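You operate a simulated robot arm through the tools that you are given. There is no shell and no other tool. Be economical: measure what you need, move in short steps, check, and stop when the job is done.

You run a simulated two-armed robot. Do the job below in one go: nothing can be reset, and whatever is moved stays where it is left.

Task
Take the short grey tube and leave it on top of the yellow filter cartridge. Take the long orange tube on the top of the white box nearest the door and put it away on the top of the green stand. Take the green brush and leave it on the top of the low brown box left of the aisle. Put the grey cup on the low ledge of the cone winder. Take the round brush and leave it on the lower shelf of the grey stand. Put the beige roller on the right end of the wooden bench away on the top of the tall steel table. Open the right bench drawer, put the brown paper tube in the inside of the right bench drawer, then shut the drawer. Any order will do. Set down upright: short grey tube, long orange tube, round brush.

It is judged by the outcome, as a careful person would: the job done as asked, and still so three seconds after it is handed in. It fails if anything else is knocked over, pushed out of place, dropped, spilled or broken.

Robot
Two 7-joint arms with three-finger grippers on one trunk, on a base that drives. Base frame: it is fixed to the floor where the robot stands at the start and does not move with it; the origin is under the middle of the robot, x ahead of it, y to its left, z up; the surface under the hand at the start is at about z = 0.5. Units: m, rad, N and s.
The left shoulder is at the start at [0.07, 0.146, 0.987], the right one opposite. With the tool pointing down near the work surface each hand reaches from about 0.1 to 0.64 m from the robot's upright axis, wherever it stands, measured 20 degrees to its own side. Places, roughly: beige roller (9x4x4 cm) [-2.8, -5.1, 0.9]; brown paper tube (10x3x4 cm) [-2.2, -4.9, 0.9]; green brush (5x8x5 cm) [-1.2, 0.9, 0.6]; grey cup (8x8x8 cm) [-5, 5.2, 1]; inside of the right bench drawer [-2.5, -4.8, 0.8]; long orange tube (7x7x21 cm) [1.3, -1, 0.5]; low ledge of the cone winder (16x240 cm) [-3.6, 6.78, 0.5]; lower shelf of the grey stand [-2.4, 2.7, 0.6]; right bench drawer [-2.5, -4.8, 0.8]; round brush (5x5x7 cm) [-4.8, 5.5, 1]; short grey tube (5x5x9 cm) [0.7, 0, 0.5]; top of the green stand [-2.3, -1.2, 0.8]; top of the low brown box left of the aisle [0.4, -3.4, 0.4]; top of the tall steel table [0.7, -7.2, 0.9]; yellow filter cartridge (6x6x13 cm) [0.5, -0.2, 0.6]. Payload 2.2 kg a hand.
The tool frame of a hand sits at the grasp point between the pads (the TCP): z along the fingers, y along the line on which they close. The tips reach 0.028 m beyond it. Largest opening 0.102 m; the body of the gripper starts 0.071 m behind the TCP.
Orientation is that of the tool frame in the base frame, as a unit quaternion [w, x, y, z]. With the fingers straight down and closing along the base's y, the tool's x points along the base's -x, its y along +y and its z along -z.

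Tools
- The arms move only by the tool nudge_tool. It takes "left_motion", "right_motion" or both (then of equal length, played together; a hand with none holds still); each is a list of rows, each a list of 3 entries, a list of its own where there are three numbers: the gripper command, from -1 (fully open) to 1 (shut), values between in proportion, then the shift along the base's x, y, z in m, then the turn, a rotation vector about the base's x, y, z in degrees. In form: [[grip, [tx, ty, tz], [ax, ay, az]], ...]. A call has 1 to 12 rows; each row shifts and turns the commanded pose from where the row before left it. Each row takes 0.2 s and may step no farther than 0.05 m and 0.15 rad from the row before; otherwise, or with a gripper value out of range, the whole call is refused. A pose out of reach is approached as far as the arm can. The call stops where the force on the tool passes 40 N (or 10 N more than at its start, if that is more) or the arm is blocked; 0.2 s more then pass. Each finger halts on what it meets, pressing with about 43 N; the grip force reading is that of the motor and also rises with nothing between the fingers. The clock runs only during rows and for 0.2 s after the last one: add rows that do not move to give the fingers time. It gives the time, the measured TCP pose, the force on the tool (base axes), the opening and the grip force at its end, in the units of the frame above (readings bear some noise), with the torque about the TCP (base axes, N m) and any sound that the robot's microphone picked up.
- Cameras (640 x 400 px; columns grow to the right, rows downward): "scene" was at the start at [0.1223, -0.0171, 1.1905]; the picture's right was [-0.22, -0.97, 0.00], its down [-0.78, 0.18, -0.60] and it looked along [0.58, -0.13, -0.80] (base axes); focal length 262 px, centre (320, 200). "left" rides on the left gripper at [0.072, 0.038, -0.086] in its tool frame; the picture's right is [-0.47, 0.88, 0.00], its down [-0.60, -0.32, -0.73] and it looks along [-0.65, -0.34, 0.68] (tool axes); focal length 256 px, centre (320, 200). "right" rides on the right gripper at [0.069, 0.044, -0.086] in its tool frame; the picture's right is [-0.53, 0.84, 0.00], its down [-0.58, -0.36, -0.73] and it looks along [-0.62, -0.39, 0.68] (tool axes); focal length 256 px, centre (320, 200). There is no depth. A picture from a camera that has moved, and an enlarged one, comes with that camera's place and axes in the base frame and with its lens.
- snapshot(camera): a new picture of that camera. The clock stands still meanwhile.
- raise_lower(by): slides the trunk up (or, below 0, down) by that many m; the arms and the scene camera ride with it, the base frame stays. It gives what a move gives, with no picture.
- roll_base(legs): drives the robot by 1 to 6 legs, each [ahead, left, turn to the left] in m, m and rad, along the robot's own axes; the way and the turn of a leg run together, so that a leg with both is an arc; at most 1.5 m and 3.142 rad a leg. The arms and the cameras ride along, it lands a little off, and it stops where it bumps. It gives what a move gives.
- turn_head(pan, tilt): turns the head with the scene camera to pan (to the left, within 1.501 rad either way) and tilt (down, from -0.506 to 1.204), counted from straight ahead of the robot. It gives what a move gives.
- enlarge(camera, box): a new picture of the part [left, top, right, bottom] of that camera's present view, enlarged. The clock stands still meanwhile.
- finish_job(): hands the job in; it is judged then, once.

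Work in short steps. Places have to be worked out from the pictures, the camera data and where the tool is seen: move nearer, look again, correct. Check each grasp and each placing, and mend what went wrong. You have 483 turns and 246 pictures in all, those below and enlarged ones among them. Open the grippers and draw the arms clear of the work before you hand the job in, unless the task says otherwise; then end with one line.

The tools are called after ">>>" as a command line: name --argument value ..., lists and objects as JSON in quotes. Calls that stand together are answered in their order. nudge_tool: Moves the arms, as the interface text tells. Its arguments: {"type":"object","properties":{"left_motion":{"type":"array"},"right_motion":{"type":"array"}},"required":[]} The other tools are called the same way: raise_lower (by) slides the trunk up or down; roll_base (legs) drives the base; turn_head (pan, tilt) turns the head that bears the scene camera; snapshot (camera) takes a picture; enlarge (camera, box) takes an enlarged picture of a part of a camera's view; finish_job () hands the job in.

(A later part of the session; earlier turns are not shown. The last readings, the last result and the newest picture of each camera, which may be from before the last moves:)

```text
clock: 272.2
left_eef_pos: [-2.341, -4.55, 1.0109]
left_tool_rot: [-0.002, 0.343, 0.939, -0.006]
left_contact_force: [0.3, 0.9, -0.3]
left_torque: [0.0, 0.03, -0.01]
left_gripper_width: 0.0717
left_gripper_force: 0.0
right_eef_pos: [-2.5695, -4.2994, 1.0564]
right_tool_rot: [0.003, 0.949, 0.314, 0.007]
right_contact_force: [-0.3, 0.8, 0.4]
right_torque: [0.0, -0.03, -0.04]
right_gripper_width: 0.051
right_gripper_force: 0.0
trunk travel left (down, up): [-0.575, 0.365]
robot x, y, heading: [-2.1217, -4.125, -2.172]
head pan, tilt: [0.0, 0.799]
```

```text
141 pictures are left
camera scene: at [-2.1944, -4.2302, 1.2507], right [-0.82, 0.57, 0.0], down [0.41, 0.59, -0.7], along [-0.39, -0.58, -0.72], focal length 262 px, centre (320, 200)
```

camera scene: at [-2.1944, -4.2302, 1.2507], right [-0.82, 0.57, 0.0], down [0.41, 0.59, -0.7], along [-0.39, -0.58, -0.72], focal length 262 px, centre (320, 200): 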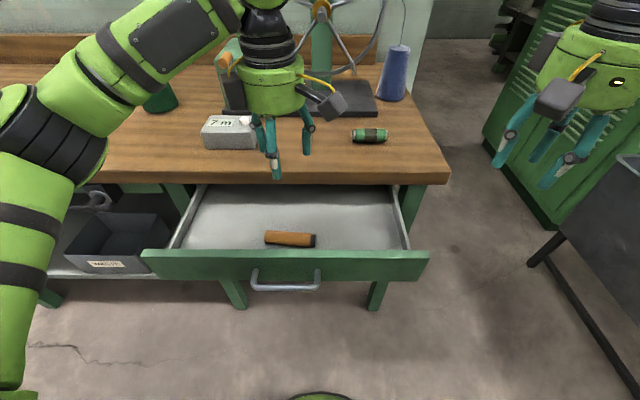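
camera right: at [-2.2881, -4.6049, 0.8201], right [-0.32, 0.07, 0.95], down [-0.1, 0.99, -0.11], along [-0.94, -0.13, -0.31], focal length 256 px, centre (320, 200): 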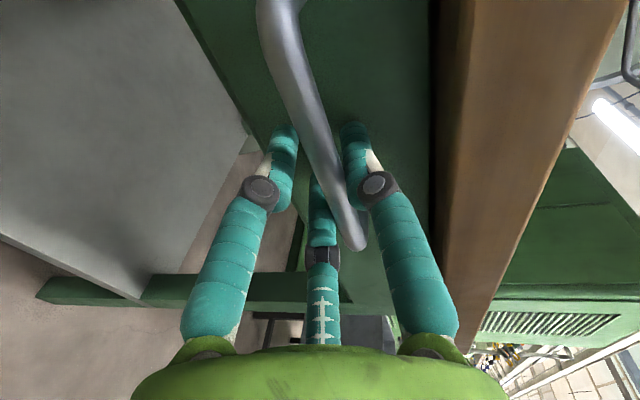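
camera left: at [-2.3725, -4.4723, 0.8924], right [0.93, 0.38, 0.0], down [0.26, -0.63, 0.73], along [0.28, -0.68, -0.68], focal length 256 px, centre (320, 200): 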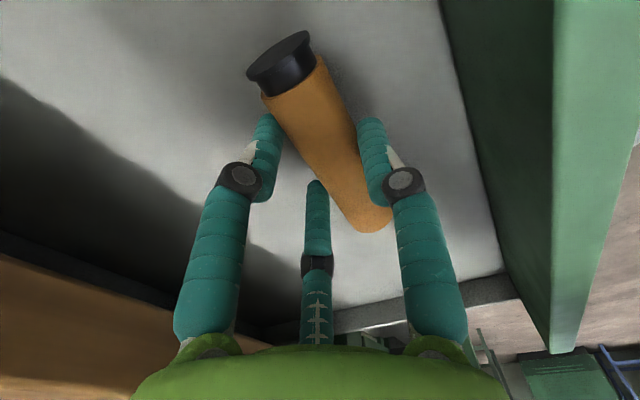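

The paper tube lies in the drawer. I pull the left hand back and up, and pitch the closed right hand forward-down to push the drawer shut.

>>> nudge_tool --left_motion '[[-0.4, [0.0235, 0.034, 0.017], [0, 0, 0]], [-0.4, [0.0235, 0.034, 0.017], [0, 0, 0]], [-0.4, [0.0235, 0.034, 0.017], [0, 0, 0]], [-0.4, [0.0235, 0.034, 0.017], [0, 0, 0]], [-0.4, [0.0235, 0.034, 0.017], [0, 0, 0]], [-0.4, [0.0235, 0.034, 0.017], [0, 0, 0]]]'

>>> nudge_tool --right_motion '[[1, [0.012, 0.018, 0], [-6.6, 4.5, 0]], [1, [0.012, 0.018, 0], [-6.6, 4.5, 0]], [1, [0.012, 0.018, -0.03], [-6.6, 4.5, 0]], [1, [0.012, 0.018, -0.03], [-6.6, 4.5, 0]], [1, [0.0, 0.0, -0.03], [-6.6, 4.5, 0]], [1, [0.0, 0.0, -0.03], [-6.6, 4.5, 0]], [1, [0, 0, -0.03], [-6.6, 4.5, 0]], [1, [0, 0, 0], [0, 0, 0]]]'

>>> snapshot --camera "scene"

```text
clock: 273.6
left_eef_pos: [-2.197, -4.3436, 1.1106]
left_tool_rot: [-0.004, 0.343, 0.939, -0.007]
left_contact_force: [0.8, -0.3, -0.1]
left_torque: [-0.05, 0.01, -0.02]
left_gripper_width: 0.0714
left_gripper_force: 0.1
right_eef_pos: [-2.5685, -4.2994, 1.0551]
right_tool_rot: [0.005, 0.949, 0.314, 0.006]
right_contact_force: [0.0, 0.6, 0.0]
right_torque: [-0.06, 0.05, -0.01]
right_gripper_width: 0.0509
right_gripper_force: 0.1
trunk travel left (down, up): [-0.575, 0.365]
robot x, y, heading: [-2.1213, -4.1213, -2.17]
head pan, tilt: [0.0, 0.799]
```

```text
clock: 275.4
left_eef_pos: [-2.1974, -4.347, 1.1103]
left_tool_rot: [-0.004, 0.344, 0.939, -0.006]
left_contact_force: [-0.9, 0.2, -0.6]
left_torque: [0.03, -0.01, -0.03]
left_gripper_width: 0.0718
left_gripper_force: 0.1
right_eef_pos: [-2.6408, -4.2895, 0.9938]
right_tool_rot: [0.288, 0.84, 0.281, -0.365]
right_contact_force: [1.2, 0.6, 1.1]
right_torque: [-0.01, 0.0, -0.01]
right_gripper_width: 0.002
right_gripper_force: 31.2
right hand out of reach, approached as far as the arm can: row 4, 5, 6, 7
trunk travel left (down, up): [-0.575, 0.365]
robot x, y, heading: [-2.1223, -4.1236, -2.169]
head pan, tilt: [0.0, 0.799]
```

```text
140 pictures are left
camera scene: at [-2.1943, -4.2318, 1.2506], right [-0.82, 0.57, 0.0], down [0.41, 0.59, -0.7], along [-0.39, -0.57, -0.72], focal length 262 px, centre (320, 200)
```

scene: 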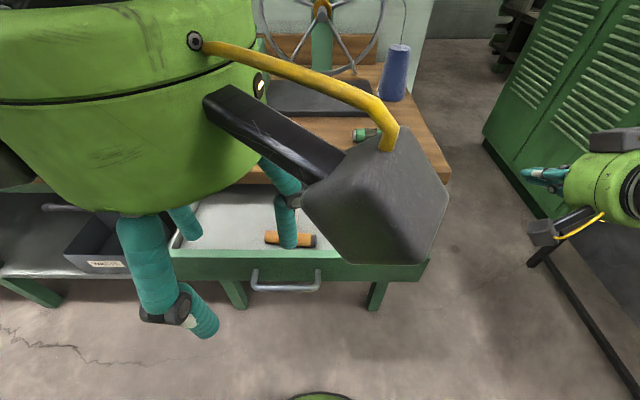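

That pose is too close to the body. I back the base off 0.25 m so the right hand can be stretched forward, and move the left hand aside.

>>> roll_base --legs '[[-0.27, 0.05, 0]]'

>>> nudge_tool --left_motion '[[-1, [0.03, -0.02, 0], [0, 0, 0]], [-1, [0.03, -0.02, 0], [0, 0, 0]], [-1, [0.03, -0.02, 0], [0, 0, 0]], [-1, [0, 0, 0], [0, 0, 0]], [-1, [0, 0, 0], [0, 0, 0]], [-1, [0, 0, 0], [0, 0, 0]], [-1, [0, 0, 0], [0, 0, 0]], [-1, [0, 0, 0], [0, 0, 0]]]' --right_motion '[[1, [-0.02, -0.03, 0], [0, 0, 0]], [1, [-0.02, -0.03, 0], [0, 0, 0]], [1, [-0.02, -0.03, 0], [0, 0, 0]], [1, [-0.02, -0.03, 0], [0, 0, 0]], [1, [0.0, -0.03, -0.02], [0, 0, 0]], [1, [0.02, -0.03, -0.02], [0, 0, 0]], [1, [0.02, -0.03, -0.02], [0, 0, 0]], [1, [0, 0, 0], [0, 0, 0]]]'

>>> snapshot --camera "scene"

```text
clock: 277.3
left_eef_pos: [-1.9998, -4.146, 1.1098]
left_tool_rot: [-0.003, 0.342, 0.94, -0.006]
left_contact_force: [0.4, -0.1, 0.4]
left_torque: [-0.04, 0.0, 0.01]
left_gripper_width: 0.0712
left_gripper_force: 0.0
right_eef_pos: [-2.4428, -4.0914, 0.9933]
right_tool_rot: [0.29, 0.838, 0.283, -0.365]
right_contact_force: [-1.2, -0.2, 0.4]
right_torque: [0.01, 0.03, -0.03]
right_gripper_width: 0.0019
right_gripper_force: 31.0
trunk travel left (down, up): [-0.575, 0.365]
robot x, y, heading: [-1.9239, -3.9261, -2.171]
head pan, tilt: [0.0, 0.799]
```

```text
clock: 279.1
left_eef_pos: [-1.9098, -4.2075, 1.1107]
left_tool_rot: [-0.003, 0.342, 0.94, -0.006]
left_contact_force: [-0.1, 0.1, -0.3]
left_torque: [-0.06, 0.04, 0.0]
left_gripper_width: 0.1018
left_gripper_force: 0.2
right_eef_pos: [-2.485, -4.3015, 0.9348]
right_tool_rot: [0.29, 0.838, 0.283, -0.366]
right_contact_force: [0.0, -0.2, -0.2]
right_torque: [-0.01, -0.01, 0.0]
right_gripper_width: 0.002
right_gripper_force: 31.5
trunk travel left (down, up): [-0.575, 0.365]
robot x, y, heading: [-1.9234, -3.9221, -2.169]
head pan, tilt: [0.0, 0.799]
```

```text
139 pictures are left
camera scene: at [-1.9974, -4.0305, 1.2507], right [-0.83, 0.56, 0.0], down [0.4, 0.59, -0.7], along [-0.39, -0.58, -0.72], focal length 262 px, centre (320, 200)
```

scene: 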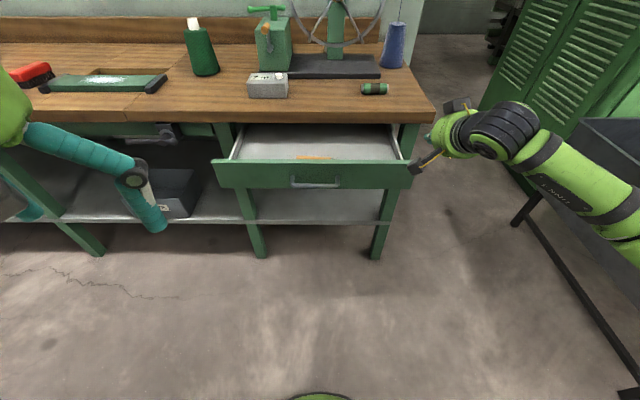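

Now the hand is tilted properly. I bring it in front of the drawer panel, right of the handle.

>>> nudge_tool --right_motion '[[1, [0.017, 0.025, 0], [0, 0, 0]], [1, [0.017, 0.025, 0], [0, 0, 0]], [1, [0.027, -0.018, -0.031], [0, 0, 0]], [1, [0.027, -0.018, -0.031], [0, 0, 0]], [1, [0.027, -0.018, -0.031], [0, 0, 0]], [1, [0.027, -0.018, -0.031], [0, 0, 0]], [1, [0, 0, 0], [0, 0, 0]]]'

>>> snapshot --camera "scene"

```text
clock: 280.7
left_eef_pos: [-1.9111, -4.2079, 1.1114]
left_tool_rot: [-0.002, 0.342, 0.94, -0.006]
left_contact_force: [-0.5, -0.2, -0.5]
left_torque: [-0.04, -0.04, 0.03]
left_gripper_width: 0.1023
left_gripper_force: 0.0
right_eef_pos: [-2.341, -4.3231, 0.8086]
right_tool_rot: [0.29, 0.838, 0.282, -0.365]
right_contact_force: [-0.7, 0.1, -0.1]
right_torque: [-0.01, 0.01, 0.03]
right_gripper_width: 0.0021
right_gripper_force: 31.1
trunk travel left (down, up): [-0.575, 0.365]
robot x, y, heading: [-1.9233, -3.9241, -2.168]
head pan, tilt: [0.0, 0.799]
```

```text
138 pictures are left
camera scene: at [-1.998, -4.0304, 1.2507], right [-0.83, 0.56, 0.0], down [0.4, 0.59, -0.7], along [-0.39, -0.58, -0.72], focal length 262 px, centre (320, 200)
```

scene: 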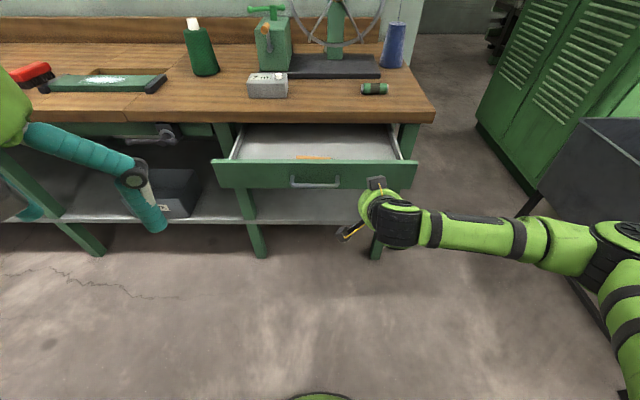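

Before pushing I pitch the hand further toward level, so its body stays clear of the bench edge.

>>> nudge_tool --right_motion '[[1, [0, 0, 0], [-6.6, 4.5, 0]], [1, [0, 0, 0], [-6.6, 4.5, 0]], [1, [0, 0, -0.01], [-5, 3.4, 0]], [1, [0, 0, 0], [0, 0, 0]]]'

```text
clock: 281.7
left_eef_pos: [-1.9105, -4.2088, 1.1111]
left_tool_rot: [-0.003, 0.342, 0.94, -0.006]
left_contact_force: [0.8, 0.0, 0.4]
left_torque: [0.01, 0.05, 0.02]
left_gripper_width: 0.1022
left_gripper_force: 0.1
right_eef_pos: [-2.3405, -4.3238, 0.8076]
right_tool_rot: [0.29, 0.839, 0.283, -0.365]
right_contact_force: [0.2, 0.3, 0.5]
right_torque: [0.0, -0.01, -0.02]
right_gripper_width: 0.0023
right_gripper_force: 31.9
right hand out of reach, approached as far as the arm can: row 1, 2, 3
trunk travel left (down, up): [-0.575, 0.365]
robot x, y, heading: [-1.9247, -3.9241, -2.169]
head pan, tilt: [0.0, 0.799]
```

>>> nudge_tool --right_motion '[[1, [-0.041, 0.028, 0], [0, 0, 0]], [1, [-0.041, 0.028, 0], [0, 0, 0]], [1, [-0.02, 0.014, 0], [0, 0, 0]], [1, [0, 0, 0], [0, 0, 0]]]'

```text
clock: 282.7
left_eef_pos: [-1.91, -4.2087, 1.1105]
left_tool_rot: [-0.003, 0.341, 0.94, -0.005]
left_contact_force: [0.3, 0.0, 0.7]
left_torque: [0.01, 0.02, -0.01]
left_gripper_width: 0.1022
left_gripper_force: 0.0
right_eef_pos: [-2.4395, -4.2511, 0.8084]
right_tool_rot: [0.289, 0.839, 0.282, -0.366]
right_contact_force: [0.9, 0.6, 0.7]
right_torque: [-0.02, -0.03, 0.02]
right_gripper_width: 0.0023
right_gripper_force: 31.1
trunk travel left (down, up): [-0.575, 0.365]
robot x, y, heading: [-1.9247, -3.9231, -2.17]
head pan, tilt: [0.0, 0.799]
```

>>> nudge_tool --right_motion '[[1, [0, 0, 0], [-6.6, 4.5, 0]], [1, [0, 0, 0], [-6.6, 4.5, 0]], [1, [0, 0, 0], [-5, 3.4, 0]], [1, [0, 0, 0], [0, 0, 0]]]'

```text
clock: 283.7
left_eef_pos: [-1.9107, -4.2095, 1.1104]
left_tool_rot: [-0.003, 0.342, 0.94, -0.007]
left_contact_force: [0.2, 0.3, 0.4]
left_torque: [-0.04, 0.0, 0.01]
left_gripper_width: 0.1024
left_gripper_force: 0.1
right_eef_pos: [-2.4409, -4.2507, 0.8092]
right_tool_rot: [0.289, 0.838, 0.283, -0.365]
right_contact_force: [0.0, 0.2, -0.3]
right_torque: [-0.01, 0.02, 0.01]
right_gripper_width: 0.0021
right_gripper_force: 31.4
right hand out of reach, approached as far as the arm can: row 1, 2, 3
trunk travel left (down, up): [-0.575, 0.365]
robot x, y, heading: [-1.9223, -3.9265, -2.168]
head pan, tilt: [0.0, 0.799]
```

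Further pitch is out of reach, so I will push on the handle bar itself with the closed fingertips. I bring the tips in front of the bar centre.

>>> nudge_tool --right_motion '[[1, [0.041, -0.028, -0.009], [0, 0, 0]], [1, [0.041, -0.028, -0.009], [0, 0, 0]], [1, [0, 0, 0], [0, 0, 0]]]'

>>> roll_base --legs '[[0, 0.147, 0]]'

>>> enlarge --camera "scene" --box '[240, 100, 480, 250]'

>>> snapshot --camera "right"

```text
refused: row 1 steps farther than a row can; nothing moved
```

```text
clock: 285.1
left_eef_pos: [-1.7911, -4.2902, 1.1106]
left_tool_rot: [-0.002, 0.344, 0.939, -0.006]
left_contact_force: [0.0, 0.6, -0.2]
left_torque: [0.02, 0.01, -0.03]
left_gripper_width: 0.1018
left_gripper_force: 0.0
right_eef_pos: [-2.3216, -4.3308, 0.8086]
right_tool_rot: [0.289, 0.839, 0.281, -0.366]
right_contact_force: [0.1, 0.0, 0.1]
right_torque: [-0.04, 0.01, -0.01]
right_gripper_width: 0.0021
right_gripper_force: 30.6
trunk travel left (down, up): [-0.575, 0.365]
robot x, y, heading: [-1.8026, -4.0038, -2.171]
head pan, tilt: [0.0, 0.799]
```

```text
2.67 times, centred on (360, 175) of scene
camera zoom: at [-1.8789, -4.1125, 1.2506], right [-0.83, 0.56, 0.0], down [0.41, 0.59, -0.7], along [-0.39, -0.58, -0.72], focal length 699 px, centre (213, 267)
```

zoom: 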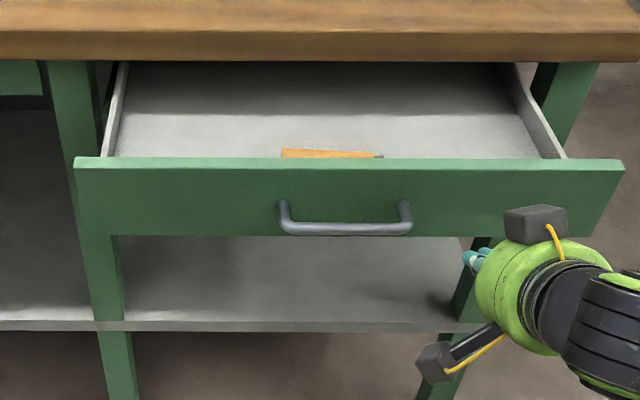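

```text
136 pictures are left
camera right: at [-2.2141, -4.2834, 0.816], right [0.27, -0.71, 0.65], down [-0.25, 0.6, 0.76], along [-0.93, -0.37, -0.02], focal length 256 px, centre (320, 200)
```

right: 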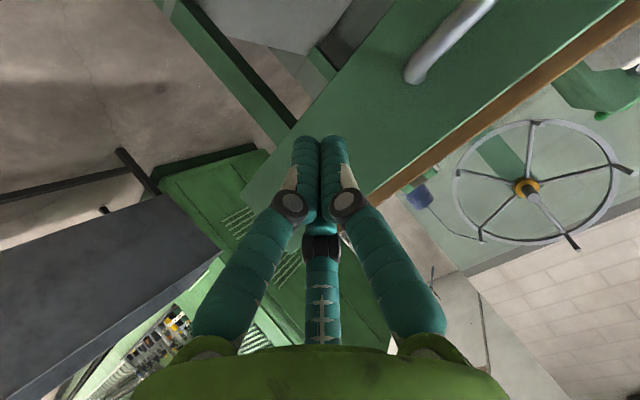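

>>> nudge_tool --right_motion '[[1, [0.0277, -0.022, -0.006], [0, 0, 0]], [1, [0.0277, -0.022, -0.006], [0, 0, 0]], [1, [0.0277, -0.022, -0.006], [0, 0, 0]], [1, [0, 0, 0], [0, 0, 0]]]'

>>> enlarge --camera "scene" --box '[240, 100, 480, 250]'

>>> snapshot --camera "right"

```text
clock: 286.1
left_eef_pos: [-1.7916, -4.2892, 1.1103]
left_tool_rot: [-0.002, 0.344, 0.939, -0.006]
left_contact_force: [0.2, 0.7, -0.1]
left_torque: [0.01, -0.02, 0.01]
left_gripper_width: 0.1021
left_gripper_force: 0.0
right_eef_pos: [-2.2352, -4.3953, 0.789]
right_tool_rot: [0.289, 0.839, 0.28, -0.366]
right_contact_force: [0.2, 0.4, 0.3]
right_torque: [0.01, -0.01, 0.0]
right_gripper_width: 0.0021
right_gripper_force: 31.4
trunk travel left (down, up): [-0.575, 0.365]
robot x, y, heading: [-1.8053, -4.0032, -2.174]
head pan, tilt: [0.0, 0.799]
```

```text
2.67 times, centred on (360, 175) of scene
camera zoom: at [-1.8789, -4.112, 1.2507], right [-0.83, 0.56, 0.0], down [0.41, 0.59, -0.7], along [-0.39, -0.58, -0.72], focal length 699 px, centre (213, 267)
```

zoom: 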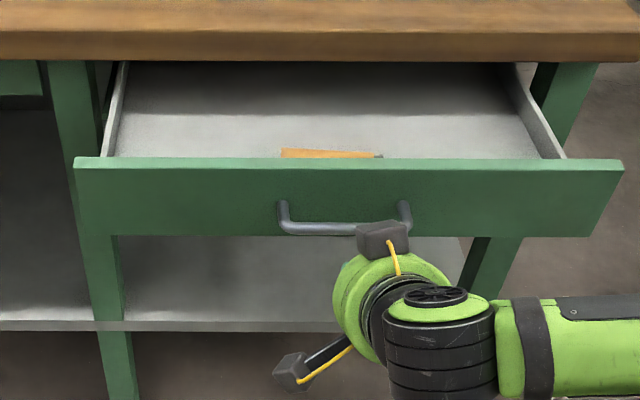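

```text
134 pictures are left
camera right: at [-2.1279, -4.3473, 0.7969], right [0.27, -0.71, 0.65], down [-0.25, 0.6, 0.76], along [-0.93, -0.37, -0.02], focal length 256 px, centre (320, 200)
```

right: 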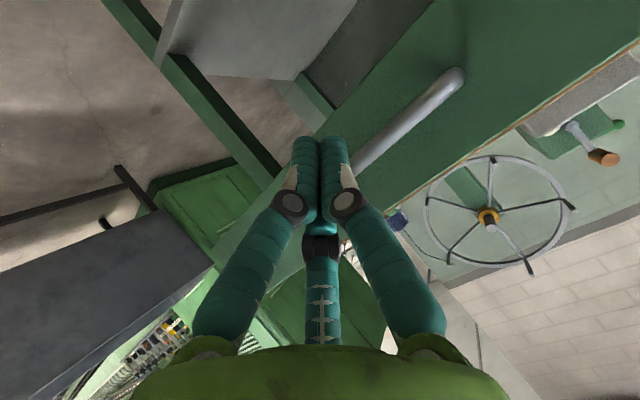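

The tips are centred in front of the bar. I push forward slowly.

>>> roll_base --legs '[[0.12, 0, 0]]'

>>> enlarge --camera "scene" --box '[240, 100, 480, 250]'

```text
clock: 287.3
left_eef_pos: [-1.8587, -4.3913, 1.1104]
left_tool_rot: [-0.003, 0.342, 0.94, -0.006]
left_contact_force: [0.4, -0.8, 0.0]
left_torque: [0.0, 0.01, 0.03]
left_gripper_width: 0.1021
left_gripper_force: 0.0
right_eef_pos: [-2.3038, -4.4971, 0.7889]
right_tool_rot: [0.289, 0.839, 0.282, -0.365]
right_contact_force: [0.0, -1.5, -0.3]
right_torque: [0.01, 0.0, 0.0]
right_gripper_width: 0.0022
right_gripper_force: 31.2
trunk travel left (down, up): [-0.575, 0.365]
robot x, y, heading: [-1.877, -4.1026, -2.173]
head pan, tilt: [0.0, 0.799]
```

```text
2.67 times, centred on (360, 175) of scene
camera zoom: at [-1.9469, -4.2133, 1.2507], right [-0.83, 0.56, 0.0], down [0.4, 0.59, -0.7], along [-0.39, -0.58, -0.72], focal length 699 px, centre (213, 267)
```

zoom: 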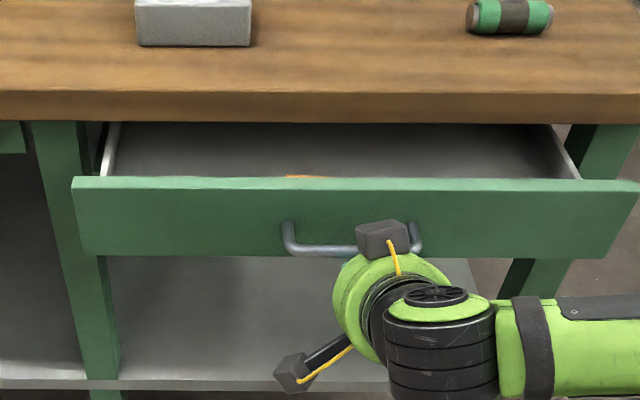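

The drawer is moving in. I continue.

>>> roll_base --legs '[[0.1, 0, 0]]'

>>> enlarge --camera "scene" --box '[240, 100, 480, 250]'

```text
clock: 288.5
left_eef_pos: [-1.9168, -4.4745, 1.1113]
left_tool_rot: [-0.003, 0.345, 0.939, -0.006]
left_contact_force: [0.6, 0.3, -0.9]
left_torque: [-0.01, 0.0, -0.01]
left_gripper_width: 0.1019
left_gripper_force: 0.1
right_eef_pos: [-2.361, -4.5778, 0.7899]
right_tool_rot: [0.288, 0.839, 0.28, -0.366]
right_contact_force: [-0.1, -0.6, 0.5]
right_torque: [0.02, 0.04, 0.02]
right_gripper_width: 0.002
right_gripper_force: 31.5
trunk travel left (down, up): [-0.575, 0.365]
robot x, y, heading: [-1.9309, -4.1903, -2.174]
head pan, tilt: [0.0, 0.799]
```

```text
2.67 times, centred on (360, 175) of scene
camera zoom: at [-2.0037, -4.2954, 1.2507], right [-0.82, 0.57, 0.0], down [0.41, 0.59, -0.7], along [-0.4, -0.57, -0.72], focal length 699 px, centre (213, 267)
```

zoom: 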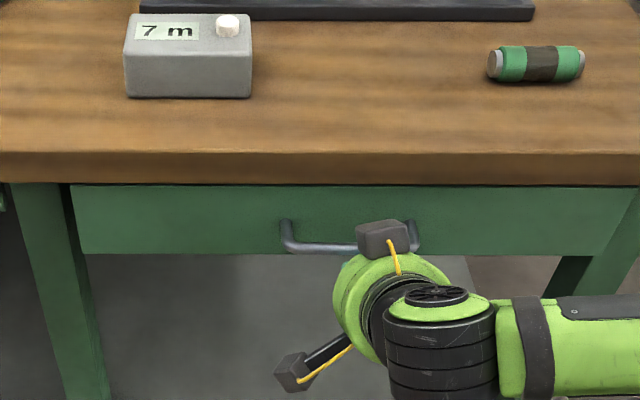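

>>> roll_base --legs '[[0.04, 0, 0]]'

>>> roll_base --legs '[[0.02, 0, 0]]'

>>> enlarge --camera "scene" --box '[240, 100, 480, 250]'

```text
clock: 289.4
left_eef_pos: [-1.9399, -4.5064, 1.1098]
left_tool_rot: [-0.002, 0.344, 0.939, -0.006]
left_contact_force: [0.8, -0.3, -0.4]
left_torque: [0.0, 0.01, -0.01]
left_gripper_width: 0.1019
left_gripper_force: 0.0
right_eef_pos: [-2.3845, -4.6083, 0.7844]
right_tool_rot: [0.285, 0.842, 0.281, -0.362]
right_contact_force: [6.6, 7.0, -19.7]
right_torque: [0.24, -0.21, -0.2]
right_gripper_width: 0.0024
right_gripper_force: 31.6
trunk travel left (down, up): [-0.575, 0.365]
robot x, y, heading: [-1.9553, -4.2214, -2.168]
head pan, tilt: [0.0, 0.799]
```

```text
clock: 290.3
left_eef_pos: [-1.9511, -4.522, 1.1106]
left_tool_rot: [-0.003, 0.344, 0.939, -0.006]
left_contact_force: [-0.4, -1.0, -0.2]
left_torque: [0.02, -0.02, 0.03]
left_gripper_width: 0.102
left_gripper_force: 0.0
right_eef_pos: [-2.3895, -4.6167, 0.7772]
right_tool_rot: [0.277, 0.848, 0.285, -0.351]
right_contact_force: [-0.3, -0.6, -1.0]
right_torque: [0.02, 0.02, -0.01]
right_gripper_width: 0.0019
right_gripper_force: 31.6
trunk travel left (down, up): [-0.575, 0.365]
robot x, y, heading: [-1.9647, -4.2362, -2.179]
head pan, tilt: [0.0, 0.799]
stopped in leg 1: the force on the tool passed its limit at 74 N (the readings are from after the stop); the commanded pose is now the measured one
```

```text
2.67 times, centred on (360, 175) of scene
camera zoom: at [-2.0382, -4.345, 1.2506], right [-0.82, 0.57, 0.0], down [0.41, 0.59, -0.7], along [-0.4, -0.57, -0.72], focal length 699 px, centre (213, 267)
```

zoom: 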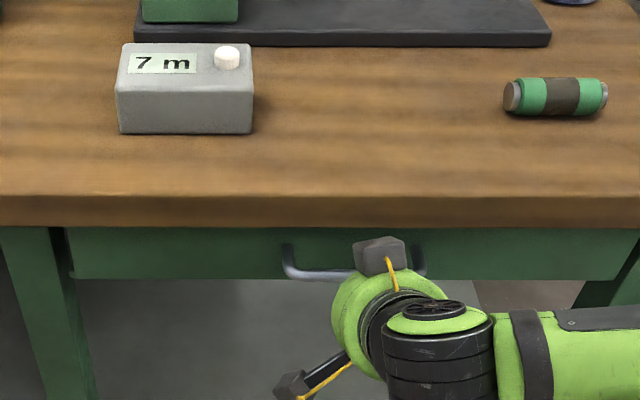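

The push stopped at 74 N, so the drawer is shut or nearly so. I back off to check its position.

>>> roll_base --legs '[[-0.35, 0, 0]]'

>>> enlarge --camera "scene" --box '[220, 60, 480, 223]'

```text
clock: 292.6
left_eef_pos: [-1.7506, -4.2319, 1.1106]
left_tool_rot: [-0.004, 0.348, 0.938, -0.006]
left_contact_force: [-0.8, 0.6, 0.0]
left_torque: [0.01, -0.01, -0.05]
left_gripper_width: 0.102
left_gripper_force: 0.1
right_eef_pos: [-2.1892, -4.324, 0.7763]
right_tool_rot: [0.276, 0.848, 0.282, -0.353]
right_contact_force: [0.8, 0.2, -0.5]
right_torque: [-0.02, -0.02, -0.01]
right_gripper_width: 0.002
right_gripper_force: 31.6
trunk travel left (down, up): [-0.575, 0.365]
robot x, y, heading: [-1.7643, -3.9419, -2.184]
head pan, tilt: [0.0, 0.799]
```

```text
2.45 times, centred on (350, 142) of scene
camera zoom: at [-1.8362, -4.0528, 1.2506], right [-0.82, 0.57, 0.0], down [0.41, 0.59, -0.7], along [-0.4, -0.57, -0.72], focal length 643 px, centre (246, 344)
```

zoom: 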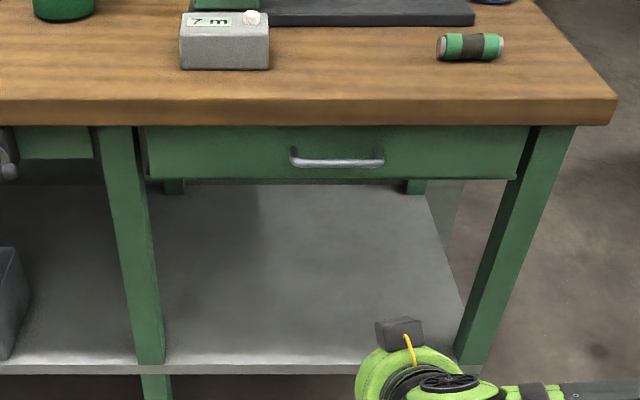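

By the same measurement the handle is back at its closed position (c ≈ -5.20 against -5.19 originally), so the drawer is shut. I restore both hands to the pointing-down carry pose.

>>> nudge_tool --left_motion '[[-1, [0, 0, 0.01], [0, 0, -8.4]], [-1, [0, 0, 0.01], [0, 0, -8.4]], [-1, [0, 0, 0.01], [0, 0, -8.4]], [-1, [0, 0, 0.01], [0, 0, -8.4]], [-1, [0, 0, 0], [0, 0, -8.4]], [-1, [0, 0, 0], [0, 0, -8.4]], [-1, [0, 0, 0], [0, 0, -8.4]], [-1, [0, 0, 0], [0, 0, -8.4]], [-1, [0, 0, 0], [0, 0, -8.4]], [-1, [0, 0, 0], [0, 0, -8.4]]]' --right_motion '[[-1, [0, 0, 0], [6.6, -4.5, 0]], [-1, [0, 0, 0], [6.6, -4.5, 0]], [-1, [0, 0, 0.01], [6.6, -4.5, 0]], [-1, [0, 0, 0.02], [6.6, -4.5, 0]], [-1, [0, 0, 0.03], [6.6, -4.5, 0]], [-1, [0, 0, 0.03], [6.6, -4.5, 0]], [-1, [-0.01, 0.01, 0.04], [4, -2.7, 0]], [-1, [-0.01, 0.01, 0.04], [0, 0, 8]], [-1, [-0.02, 0.02, 0.04], [0, 0, 8]], [-1, [-0.02, 0.02, 0.04], [0, 0, 3]]]'

>>> raise_lower --by 0.15

```text
clock: 294.8
left_eef_pos: [-1.7503, -4.2304, 1.1514]
left_tool_rot: [-0.007, 0.887, 0.462, -0.002]
left_contact_force: [0.8, 0.9, 0.5]
left_torque: [0.01, 0.0, 0.01]
left_gripper_width: 0.1018
left_gripper_force: 0.0
right_eef_pos: [-2.2499, -4.2623, 1.0274]
right_tool_rot: [0.007, 0.885, 0.466, 0.001]
right_contact_force: [-0.3, 0.2, -0.1]
right_torque: [-0.02, 0.04, -0.01]
right_gripper_width: 0.1017
right_gripper_force: 0.1
trunk travel left (down, up): [-0.575, 0.365]
robot x, y, heading: [-1.7614, -3.9436, -2.181]
head pan, tilt: [0.0, 0.799]
```

```text
clock: 296.6
left_eef_pos: [-1.7494, -4.2305, 1.3012]
left_tool_rot: [-0.007, 0.885, 0.465, -0.002]
left_contact_force: [0.4, -0.3, -0.1]
left_torque: [-0.02, 0.0, 0.03]
left_gripper_width: 0.1019
left_gripper_force: 0.1
right_eef_pos: [-2.2503, -4.2632, 1.1771]
right_tool_rot: [0.007, 0.885, 0.466, 0.002]
right_contact_force: [0.2, 0.9, -0.5]
right_torque: [-0.03, -0.03, 0.01]
right_gripper_width: 0.1018
right_gripper_force: 0.0
trunk travel left (down, up): [-0.725, 0.215]
robot x, y, heading: [-1.7612, -3.9406, -2.178]
head pan, tilt: [0.0, 0.799]
```

Next is the beige roller at about (-2.73, -5.06), in the 0.18 m gap behind the reel. I drive toward the right end of the bench and look at the floor space there.

>>> roll_base --legs '[[0.3, -0.9, 0]]'

>>> turn_head --pan 0.0 --tilt 0.5

>>> snapshot --camera "scene"

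```text
clock: 300.3
left_eef_pos: [-2.3874, -4.0748, 1.3018]
left_tool_rot: [-0.009, 0.884, 0.468, -0.003]
left_contact_force: [0.4, -0.7, 0.5]
left_torque: [0.08, 0.02, -0.01]
left_gripper_width: 0.1022
left_gripper_force: 0.0
right_eef_pos: [-2.8867, -4.1125, 1.1782]
right_tool_rot: [0.006, 0.882, 0.47, 0.0]
right_contact_force: [-0.5, -0.2, -0.3]
right_torque: [0.04, 0.03, 0.01]
right_gripper_width: 0.1022
right_gripper_force: 0.1
trunk travel left (down, up): [-0.725, 0.215]
robot x, y, heading: [-2.4013, -3.7849, -2.178]
head pan, tilt: [0.0, 0.799]
stopped in leg 1: the robot was blocked; the commanded pose is now the measured one
```

```text
clock: 301.1
left_eef_pos: [-2.3907, -4.0727, 1.3021]
left_tool_rot: [-0.007, 0.884, 0.468, -0.002]
left_contact_force: [0.8, 0.7, 0.3]
left_torque: [0.02, -0.01, 0.03]
left_gripper_width: 0.1022
left_gripper_force: 0.0
right_eef_pos: [-2.8909, -4.1092, 1.1762]
right_tool_rot: [0.007, 0.882, 0.471, 0.001]
right_contact_force: [-0.1, 0.2, 0.0]
right_torque: [0.03, -0.05, -0.01]
right_gripper_width: 0.102
right_gripper_force: 0.1
trunk travel left (down, up): [-0.725, 0.215]
robot x, y, heading: [-2.4028, -3.7879, -2.173]
head pan, tilt: [0.0, 0.499]
```

```text
129 pictures are left
camera scene: at [-2.4847, -3.9029, 1.4265], right [-0.82, 0.57, 0.0], down [0.27, 0.39, -0.88], along [-0.5, -0.72, -0.48], focal length 262 px, centre (320, 200)
```

scene: 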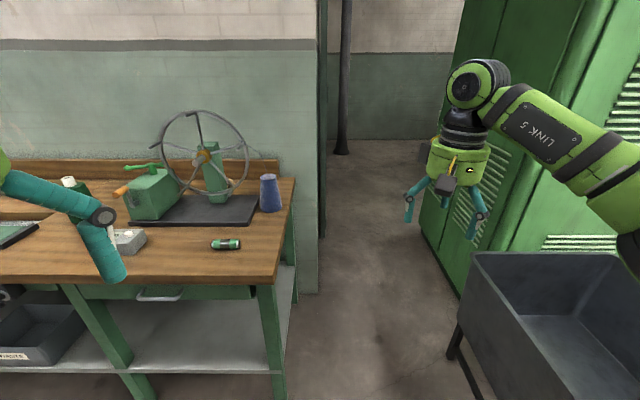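

The robot was blocked, so I look right to see what it touched.

>>> turn_head --pan -1.2 --tilt 0.9

>>> snapshot --camera "scene"

```text
clock: 302.5
left_eef_pos: [-2.3903, -4.0734, 1.3011]
left_tool_rot: [-0.008, 0.884, 0.468, -0.003]
left_contact_force: [0.5, 0.3, 0.3]
left_torque: [0.04, 0.01, 0.02]
left_gripper_width: 0.1018
left_gripper_force: 0.1
right_eef_pos: [-2.8896, -4.1099, 1.1775]
right_tool_rot: [0.008, 0.882, 0.471, 0.001]
right_contact_force: [-0.5, -0.1, 0.8]
right_torque: [-0.02, 0.02, 0.02]
right_gripper_width: 0.1021
right_gripper_force: 0.1
trunk travel left (down, up): [-0.725, 0.215]
robot x, y, heading: [-2.4046, -3.7869, -2.174]
head pan, tilt: [-1.201, 0.901]
```

```text
128 pictures are left
camera scene: at [-2.5053, -3.8112, 1.3927], right [0.23, 0.97, 0.0], down [0.76, -0.18, -0.62], along [-0.6, 0.14, -0.78], focal length 262 px, centre (320, 200)
```

scene: 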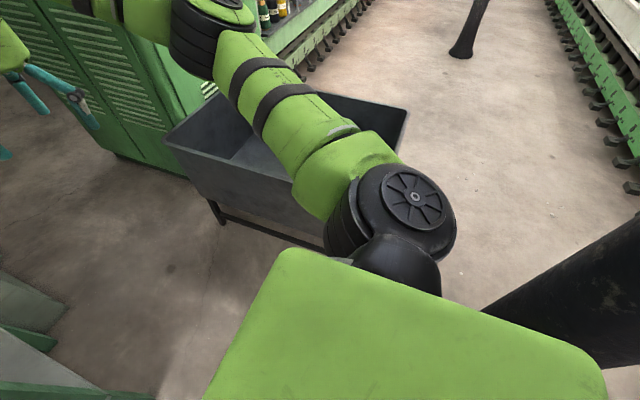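

A column behind my right shoulder stopped the base, and nothing was displaced. I pull the right hand in and go forward-right through the gap between the bench corner and the bin, then turn left.

>>> nudge_tool --right_motion '[[-1, [0.032, 0.035, 0.01], [0, 0, 0]], [-1, [0.032, 0.035, 0.01], [0, 0, 0]], [-1, [0.032, 0.035, 0.01], [0, 0, 0]], [-1, [0.032, 0.035, 0.01], [0, 0, 0]], [-1, [0.03, 0.035, 0.01], [0, 0, 0]]]'

>>> roll_base --legs '[[0.3, -0.05, 0], [0.24, -0.12, 0]]'

>>> turn_head --pan 0.0 --tilt 0.8

>>> snapshot --camera "scene"

```text
clock: 303.7
left_eef_pos: [-2.3885, -4.0721, 1.3005]
left_tool_rot: [-0.007, 0.883, 0.469, -0.005]
left_contact_force: [-0.3, 0.5, 0.4]
left_torque: [-0.01, 0.0, -0.04]
left_gripper_width: 0.102
left_gripper_force: 0.1
right_eef_pos: [-2.7281, -3.9356, 1.2276]
right_tool_rot: [0.006, 0.882, 0.47, -0.001]
right_contact_force: [0.0, 0.7, -0.3]
right_torque: [-0.03, 0.04, -0.01]
right_gripper_width: 0.102
right_gripper_force: 0.1
trunk travel left (down, up): [-0.725, 0.215]
robot x, y, heading: [-2.4029, -3.7856, -2.172]
head pan, tilt: [-1.201, 0.901]
```

```text
clock: 307.3
left_eef_pos: [-2.8246, -4.4262, 1.3026]
left_tool_rot: [-0.007, 0.879, 0.476, -0.004]
left_contact_force: [-0.1, 0.7, 1.0]
left_torque: [-0.01, 0.06, 0.03]
left_gripper_width: 0.1021
left_gripper_force: 0.1
right_eef_pos: [-3.1689, -4.2973, 1.2274]
right_tool_rot: [0.007, 0.878, 0.479, 0.0]
right_contact_force: [-0.3, 0.6, -0.2]
right_torque: [-0.01, 0.03, -0.01]
right_gripper_width: 0.102
right_gripper_force: 0.1
trunk travel left (down, up): [-0.725, 0.215]
robot x, y, heading: [-2.8489, -4.1431, -2.154]
head pan, tilt: [-1.201, 0.901]
```

```text
clock: 308.7
left_eef_pos: [-2.8265, -4.4295, 1.3004]
left_tool_rot: [-0.007, 0.88, 0.476, -0.003]
left_contact_force: [-0.2, 0.0, -0.9]
left_torque: [0.01, 0.01, 0.03]
left_gripper_width: 0.1022
left_gripper_force: 0.1
right_eef_pos: [-3.1704, -4.2991, 1.2278]
right_tool_rot: [0.008, 0.877, 0.48, 0.001]
right_contact_force: [0.3, 0.1, -1.1]
right_torque: [-0.01, -0.01, 0.0]
right_gripper_width: 0.1018
right_gripper_force: 0.1
trunk travel left (down, up): [-0.725, 0.215]
robot x, y, heading: [-2.8487, -4.1454, -2.153]
head pan, tilt: [0.0, 0.799]
```

```text
127 pictures are left
camera scene: at [-2.9179, -4.251, 1.4006], right [-0.83, 0.55, 0.0], down [0.4, 0.6, -0.7], along [-0.38, -0.58, -0.72], focal length 262 px, centre (320, 200)
```

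scene: 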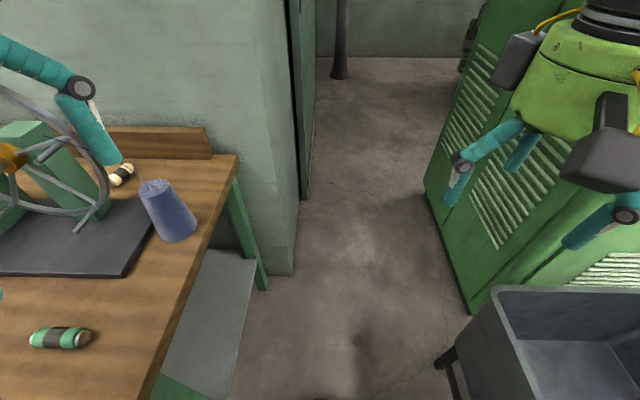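

The roller is visible at about (-2.745, -5.055), with its axis at about 40°. I turn left to face along the bench and slide sideways to the bench's right end.

>>> roll_base --legs '[[0, 0, 1.55], [-0.03, -0.3, 0]]'

>>> turn_head --pan -0.3 --tilt 0.7

>>> snapshot --camera "scene"

```text
clock: 314.4
left_eef_pos: [-2.7586, -4.3588, 1.3001]
left_tool_rot: [-0.004, 0.316, 0.949, -0.008]
left_contact_force: [-0.9, 0.9, -1.0]
left_torque: [-0.06, -0.02, 0.0]
left_gripper_width: 0.1019
left_gripper_force: 0.1
right_eef_pos: [-2.9112, -4.6937, 1.2265]
right_tool_rot: [0.005, 0.313, 0.95, 0.005]
right_contact_force: [0.3, 0.3, 0.2]
right_torque: [-0.03, -0.03, -0.03]
right_gripper_width: 0.102
right_gripper_force: 0.1
trunk travel left (down, up): [-0.725, 0.215]
robot x, y, heading: [-3.0435, -4.3635, -0.651]
head pan, tilt: [0.0, 0.799]
```

```text
clock: 315.2
left_eef_pos: [-2.7617, -4.3601, 1.3015]
left_tool_rot: [-0.003, 0.316, 0.949, -0.007]
left_contact_force: [0.2, -0.9, 0.8]
left_torque: [0.03, -0.03, 0.01]
left_gripper_width: 0.1019
left_gripper_force: 0.1
right_eef_pos: [-2.9121, -4.6961, 1.2282]
right_tool_rot: [0.005, 0.312, 0.95, 0.006]
right_contact_force: [-0.7, 0.7, -1.0]
right_torque: [-0.02, -0.02, -0.03]
right_gripper_width: 0.1018
right_gripper_force: 0.1
trunk travel left (down, up): [-0.725, 0.215]
robot x, y, heading: [-3.0476, -4.3615, -0.652]
head pan, tilt: [-0.3, 0.7]
```

```text
126 pictures are left
camera scene: at [-2.9581, -4.4623, 1.4088], right [-0.81, -0.58, 0.0], down [-0.38, 0.52, -0.76], along [0.45, -0.62, -0.64], focal length 262 px, centre (320, 200)
```

scene: 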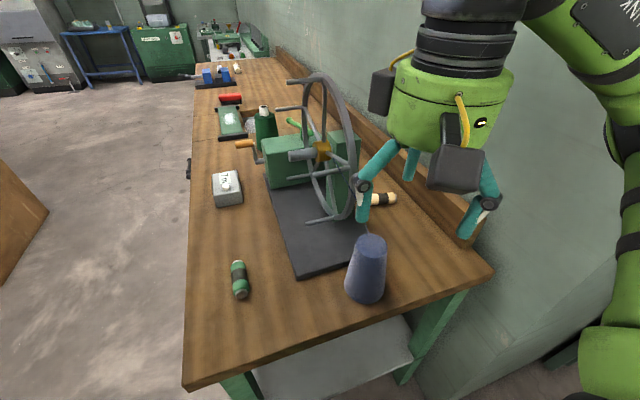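

I can see the reel, cone and roller clearly. The left arm's elbow would point into the room rather than at the wall, so I will use the left hand. I move the right hand aside, raise the trunk and slide to the bench end.

>>> nudge_tool --right_motion '[[-1, [-0.046, -0.008, 0], [0, 0, 0]], [-1, [-0.046, -0.008, 0], [0, 0, 0]], [-1, [-0.046, -0.008, 0], [0, 0, 0]], [-1, [-0.046, -0.008, 0], [0, 0, 0]], [-1, [-0.046, -0.006, 0], [0, 0, 0]]]'

>>> raise_lower --by 0.15

>>> roll_base --legs '[[0.03, -0.336, 0], [0, 0, -0.226]]'

>>> turn_head --pan 0.1 --tilt 0.8

>>> snapshot --camera "scene"

```text
clock: 316.6
left_eef_pos: [-2.7608, -4.3607, 1.3005]
left_tool_rot: [-0.004, 0.315, 0.949, -0.007]
left_contact_force: [0.1, -0.9, 0.0]
left_torque: [0.01, 0.0, -0.04]
left_gripper_width: 0.1018
left_gripper_force: 0.1
right_eef_pos: [-3.0776, -4.689, 1.1999]
right_tool_rot: [0.009, 0.312, 0.95, -0.001]
right_contact_force: [3.1, -2.2, -1.9]
right_torque: [0.01, -0.06, 0.18]
right_gripper_width: 0.1003
right_gripper_force: 0.1
right hand out of reach, approached as far as the arm can: row 3, 4, 5
trunk travel left (down, up): [-0.725, 0.215]
robot x, y, heading: [-3.0527, -4.3614, -0.645]
head pan, tilt: [-0.3, 0.7]
stopped in row 5 (right hand): the force on the tool passed its limit at 51 N (the readings are from after the stop); the commanded pose is now the measured one
```

```text
clock: 318.3
left_eef_pos: [-2.7601, -4.3588, 1.4512]
left_tool_rot: [-0.003, 0.316, 0.949, -0.007]
left_contact_force: [0.2, -0.4, 0.1]
left_torque: [0.03, -0.01, -0.01]
left_gripper_width: 0.1018
left_gripper_force: 0.0
right_eef_pos: [-3.0771, -4.6881, 1.3496]
right_tool_rot: [0.007, 0.311, 0.95, -0.001]
right_contact_force: [4.0, -10.5, 1.4]
right_torque: [0.02, 0.14, 0.52]
right_gripper_width: 0.0999
right_gripper_force: 0.0
trunk travel left (down, up): [-0.875, 0.065]
robot x, y, heading: [-3.049, -4.3626, -0.646]
head pan, tilt: [-0.3, 0.7]
```

```text
clock: 320.1
left_eef_pos: [-2.8967, -4.5774, 1.4507]
left_tool_rot: [-0.003, 0.315, 0.949, -0.005]
left_contact_force: [0.1, -0.8, 0.5]
left_torque: [0.01, -0.05, 0.01]
left_gripper_width: 0.1021
left_gripper_force: 0.1
right_eef_pos: [-3.2082, -4.9019, 1.3505]
right_tool_rot: [0.016, 0.293, 0.956, 0.009]
right_contact_force: [8.1, -4.4, -0.3]
right_torque: [-0.07, 0.22, 0.67]
right_gripper_width: 0.0994
right_gripper_force: 0.1
trunk travel left (down, up): [-0.875, 0.065]
robot x, y, heading: [-3.1818, -4.5737, -0.644]
head pan, tilt: [-0.3, 0.7]
stopped in leg 1: the force on the tool passed its limit at 71 N (the readings are from after the stop); the commanded pose is now the measured one
```

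```text
clock: 321.0
left_eef_pos: [-2.8938, -4.5755, 1.4508]
left_tool_rot: [-0.005, 0.315, 0.949, -0.007]
left_contact_force: [-0.2, -0.2, -0.8]
left_torque: [0.0, -0.01, 0.0]
left_gripper_width: 0.1021
left_gripper_force: 0.0
right_eef_pos: [-3.2065, -4.9007, 1.3506]
right_tool_rot: [0.015, 0.295, 0.955, 0.007]
right_contact_force: [6.0, -6.4, 1.6]
right_torque: [-0.06, 0.19, 0.3]
right_gripper_width: 0.099
right_gripper_force: 0.0
trunk travel left (down, up): [-0.875, 0.065]
robot x, y, heading: [-3.18, -4.5802, -0.644]
head pan, tilt: [0.099, 0.799]
```

```text
125 pictures are left
camera scene: at [-3.0722, -4.6496, 1.5506], right [-0.52, -0.86, 0.0], down [-0.61, 0.37, -0.7], along [0.6, -0.36, -0.72], focal length 262 px, centre (320, 200)
```

scene: 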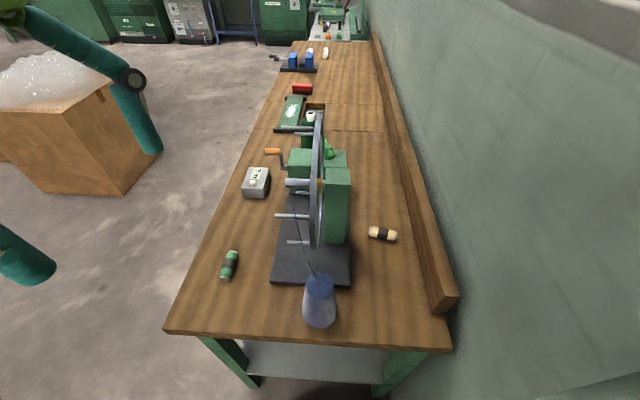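

The view is now excellent. The roller is at (-2.761, -5.06) with its axis at 40° and open space around it. My right hand is lightly touching the wall end, so I rotate right, which moves it away, then slide the last few centimetres.

>>> roll_base --legs '[[0, 0, -0.226]]'

>>> roll_base --legs '[[0.02, -0.08, 0]]'

>>> snapshot --camera "scene"

```text
clock: 322.2
left_eef_pos: [-2.9023, -4.6416, 1.4505]
left_tool_rot: [-0.005, 0.423, 0.906, -0.006]
left_contact_force: [0.3, 0.3, -1.1]
left_torque: [0.01, -0.02, 0.03]
left_gripper_width: 0.1022
left_gripper_force: 0.1
right_eef_pos: [-3.2814, -4.8869, 1.3507]
right_tool_rot: [0.016, 0.404, 0.914, 0.005]
right_contact_force: [2.6, -4.1, -2.3]
right_torque: [-0.02, -0.1, 0.19]
right_gripper_width: 0.0995
right_gripper_force: 0.1
trunk travel left (down, up): [-0.875, 0.065]
robot x, y, heading: [-3.1833, -4.5748, -0.88]
head pan, tilt: [0.099, 0.799]
```

```text
clock: 323.3
left_eef_pos: [-2.9464, -4.7017, 1.4502]
left_tool_rot: [-0.006, 0.423, 0.906, -0.01]
left_contact_force: [0.8, 0.5, -0.2]
left_torque: [-0.09, 0.06, 0.0]
left_gripper_width: 0.1019
left_gripper_force: 0.0
right_eef_pos: [-3.3263, -4.9467, 1.3528]
right_tool_rot: [0.014, 0.403, 0.915, 0.0]
right_contact_force: [4.6, -7.9, 2.5]
right_torque: [-0.04, 0.32, 0.35]
right_gripper_width: 0.0998
right_gripper_force: 0.1
trunk travel left (down, up): [-0.875, 0.065]
robot x, y, heading: [-3.2321, -4.6473, -0.877]
head pan, tilt: [0.099, 0.799]
```

```text
124 pictures are left
camera scene: at [-3.136, -4.7326, 1.5507], right [-0.7, -0.71, 0.01], down [-0.51, 0.5, -0.7], along [0.49, -0.49, -0.72], focal length 262 px, centre (320, 200)
```

scene: 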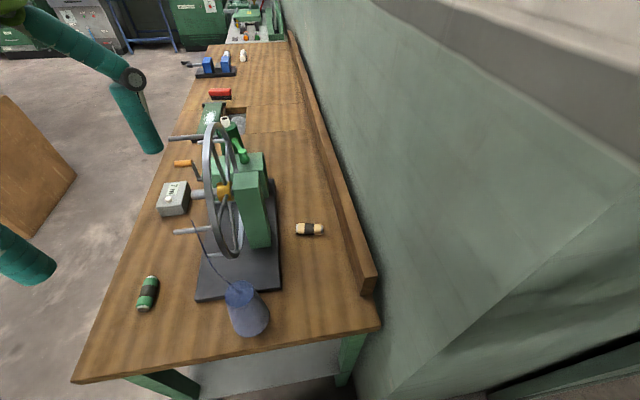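

The roller is confirmed at (-2.764, -5.058). I swing the left hand over it at height while turning it 90°.

>>> nudge_tool --left_motion '[[-1, [0.0207, -0.0401, -0.01], [0, 0, 8.3]], [-1, [0.0207, -0.0401, -0.01], [0, 0, 8.3]], [-1, [0.0207, -0.0401, -0.01], [0, 0, 8.3]], [-1, [0.0207, -0.0401, -0.01], [0, 0, 8.3]], [-1, [0.0207, -0.0401, -0.01], [0, 0, 8.3]], [-1, [0.0207, -0.0401, -0.01], [0, 0, 8.3]], [-1, [0.0207, -0.0401, -0.01], [0, 0, 8.3]], [-1, [0.0207, -0.0401, -0.01], [0, 0, 8.3]], [-1, [0.0207, -0.0401, -0.01], [0, 0, 8.3]], [-1, [0, 0, -0.02], [0, 0, 8.3]], [-1, [0, 0, -0.02], [0, 0, 7]], [-1, [0, 0, 0], [0, 0, 0]]]'

>>> snapshot --camera "scene"

>>> snapshot --camera "left"

```text
clock: 325.9
left_eef_pos: [-2.7883, -5.0328, 1.3317]
left_tool_rot: [0.003, -0.343, 0.939, -0.009]
left_contact_force: [0.4, 0.0, -0.8]
left_torque: [-0.01, -0.03, 0.01]
left_gripper_width: 0.1019
left_gripper_force: 0.1
left hand out of reach, approached as far as the arm can: row 9
right_eef_pos: [-3.3331, -4.9562, 1.3508]
right_tool_rot: [0.017, 0.404, 0.914, 0.005]
right_contact_force: [2.8, -8.4, 0.9]
right_torque: [0.06, 0.08, 0.45]
right_gripper_width: 0.0997
right_gripper_force: 0.0
trunk travel left (down, up): [-0.875, 0.065]
robot x, y, heading: [-3.2367, -4.6465, -0.873]
head pan, tilt: [0.099, 0.799]
```

```text
123 pictures are left
camera scene: at [-3.1448, -4.7415, 1.5507], right [-0.7, -0.71, 0.0], down [-0.51, 0.5, -0.7], along [0.5, -0.49, -0.72], focal length 262 px, centre (320, 200)
```

scene: 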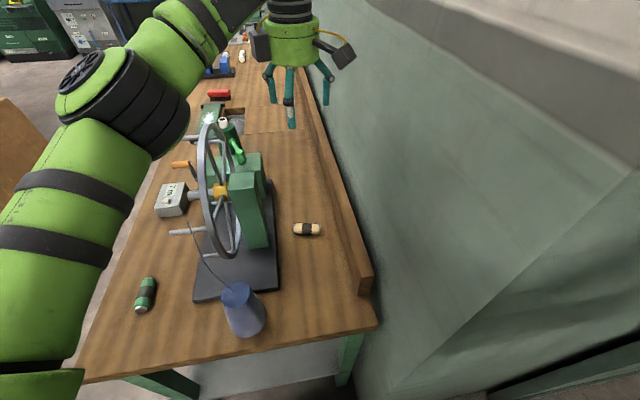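

```text
122 pictures are left
camera left: at [-2.8691, -5.048, 1.4167], right [-0.22, 0.98, -0.02], down [0.66, 0.16, 0.74], along [0.72, 0.15, -0.68], focal length 256 px, centre (320, 200)
```

left: 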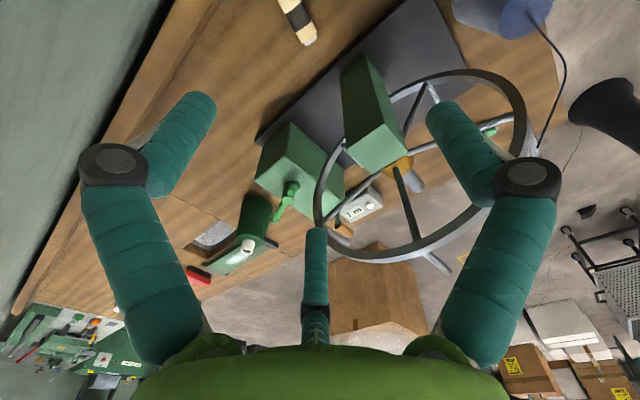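

>>> nudge_tool --left_motion '[[-1, [0.0064, -0.0064, -0.04], [0, 0, 0]], [-1, [0.0064, -0.0064, -0.04], [0, 0, 0]], [-1, [0.0064, -0.0064, -0.04], [0, 0, 0]], [-1, [0.0064, -0.0064, -0.04], [0, 0, 0]], [-1, [0.0064, -0.0064, -0.04], [0, 0, 0]], [-1, [0, 0, 0], [0, 0, 0]]]'

>>> snapshot --camera "scene"

>>> snapshot --camera "left"

```text
clock: 327.3
left_eef_pos: [-2.7548, -5.0639, 1.1299]
left_tool_rot: [0.002, -0.342, 0.94, -0.008]
left_contact_force: [0.6, 0.1, 1.0]
left_torque: [-0.05, 0.02, 0.0]
left_gripper_width: 0.102
left_gripper_force: 0.1
right_eef_pos: [-3.3317, -4.9538, 1.3506]
right_tool_rot: [0.016, 0.404, 0.915, 0.004]
right_contact_force: [0.7, -9.1, -1.8]
right_torque: [0.04, -0.03, 0.49]
right_gripper_width: 0.0997
right_gripper_force: 0.0
trunk travel left (down, up): [-0.875, 0.065]
robot x, y, heading: [-3.2289, -4.6465, -0.877]
head pan, tilt: [0.099, 0.799]
```

```text
121 pictures are left
camera scene: at [-3.1433, -4.7405, 1.5507], right [-0.7, -0.71, 0.0], down [-0.51, 0.5, -0.7], along [0.5, -0.49, -0.72], focal length 262 px, centre (320, 200)
```

scene: 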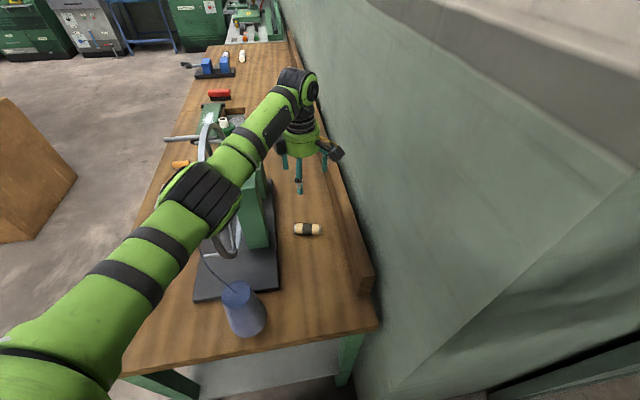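

```text
120 pictures are left
camera left: at [-2.8357, -5.0792, 1.2151], right [-0.21, 0.98, -0.02], down [0.66, 0.16, 0.73], along [0.72, 0.15, -0.68], focal length 256 px, centre (320, 200)
```

left: 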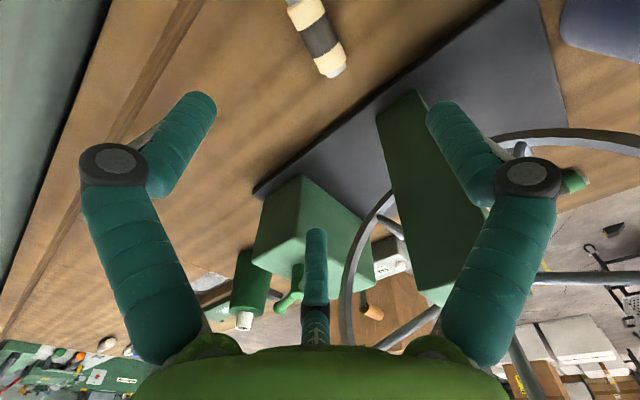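

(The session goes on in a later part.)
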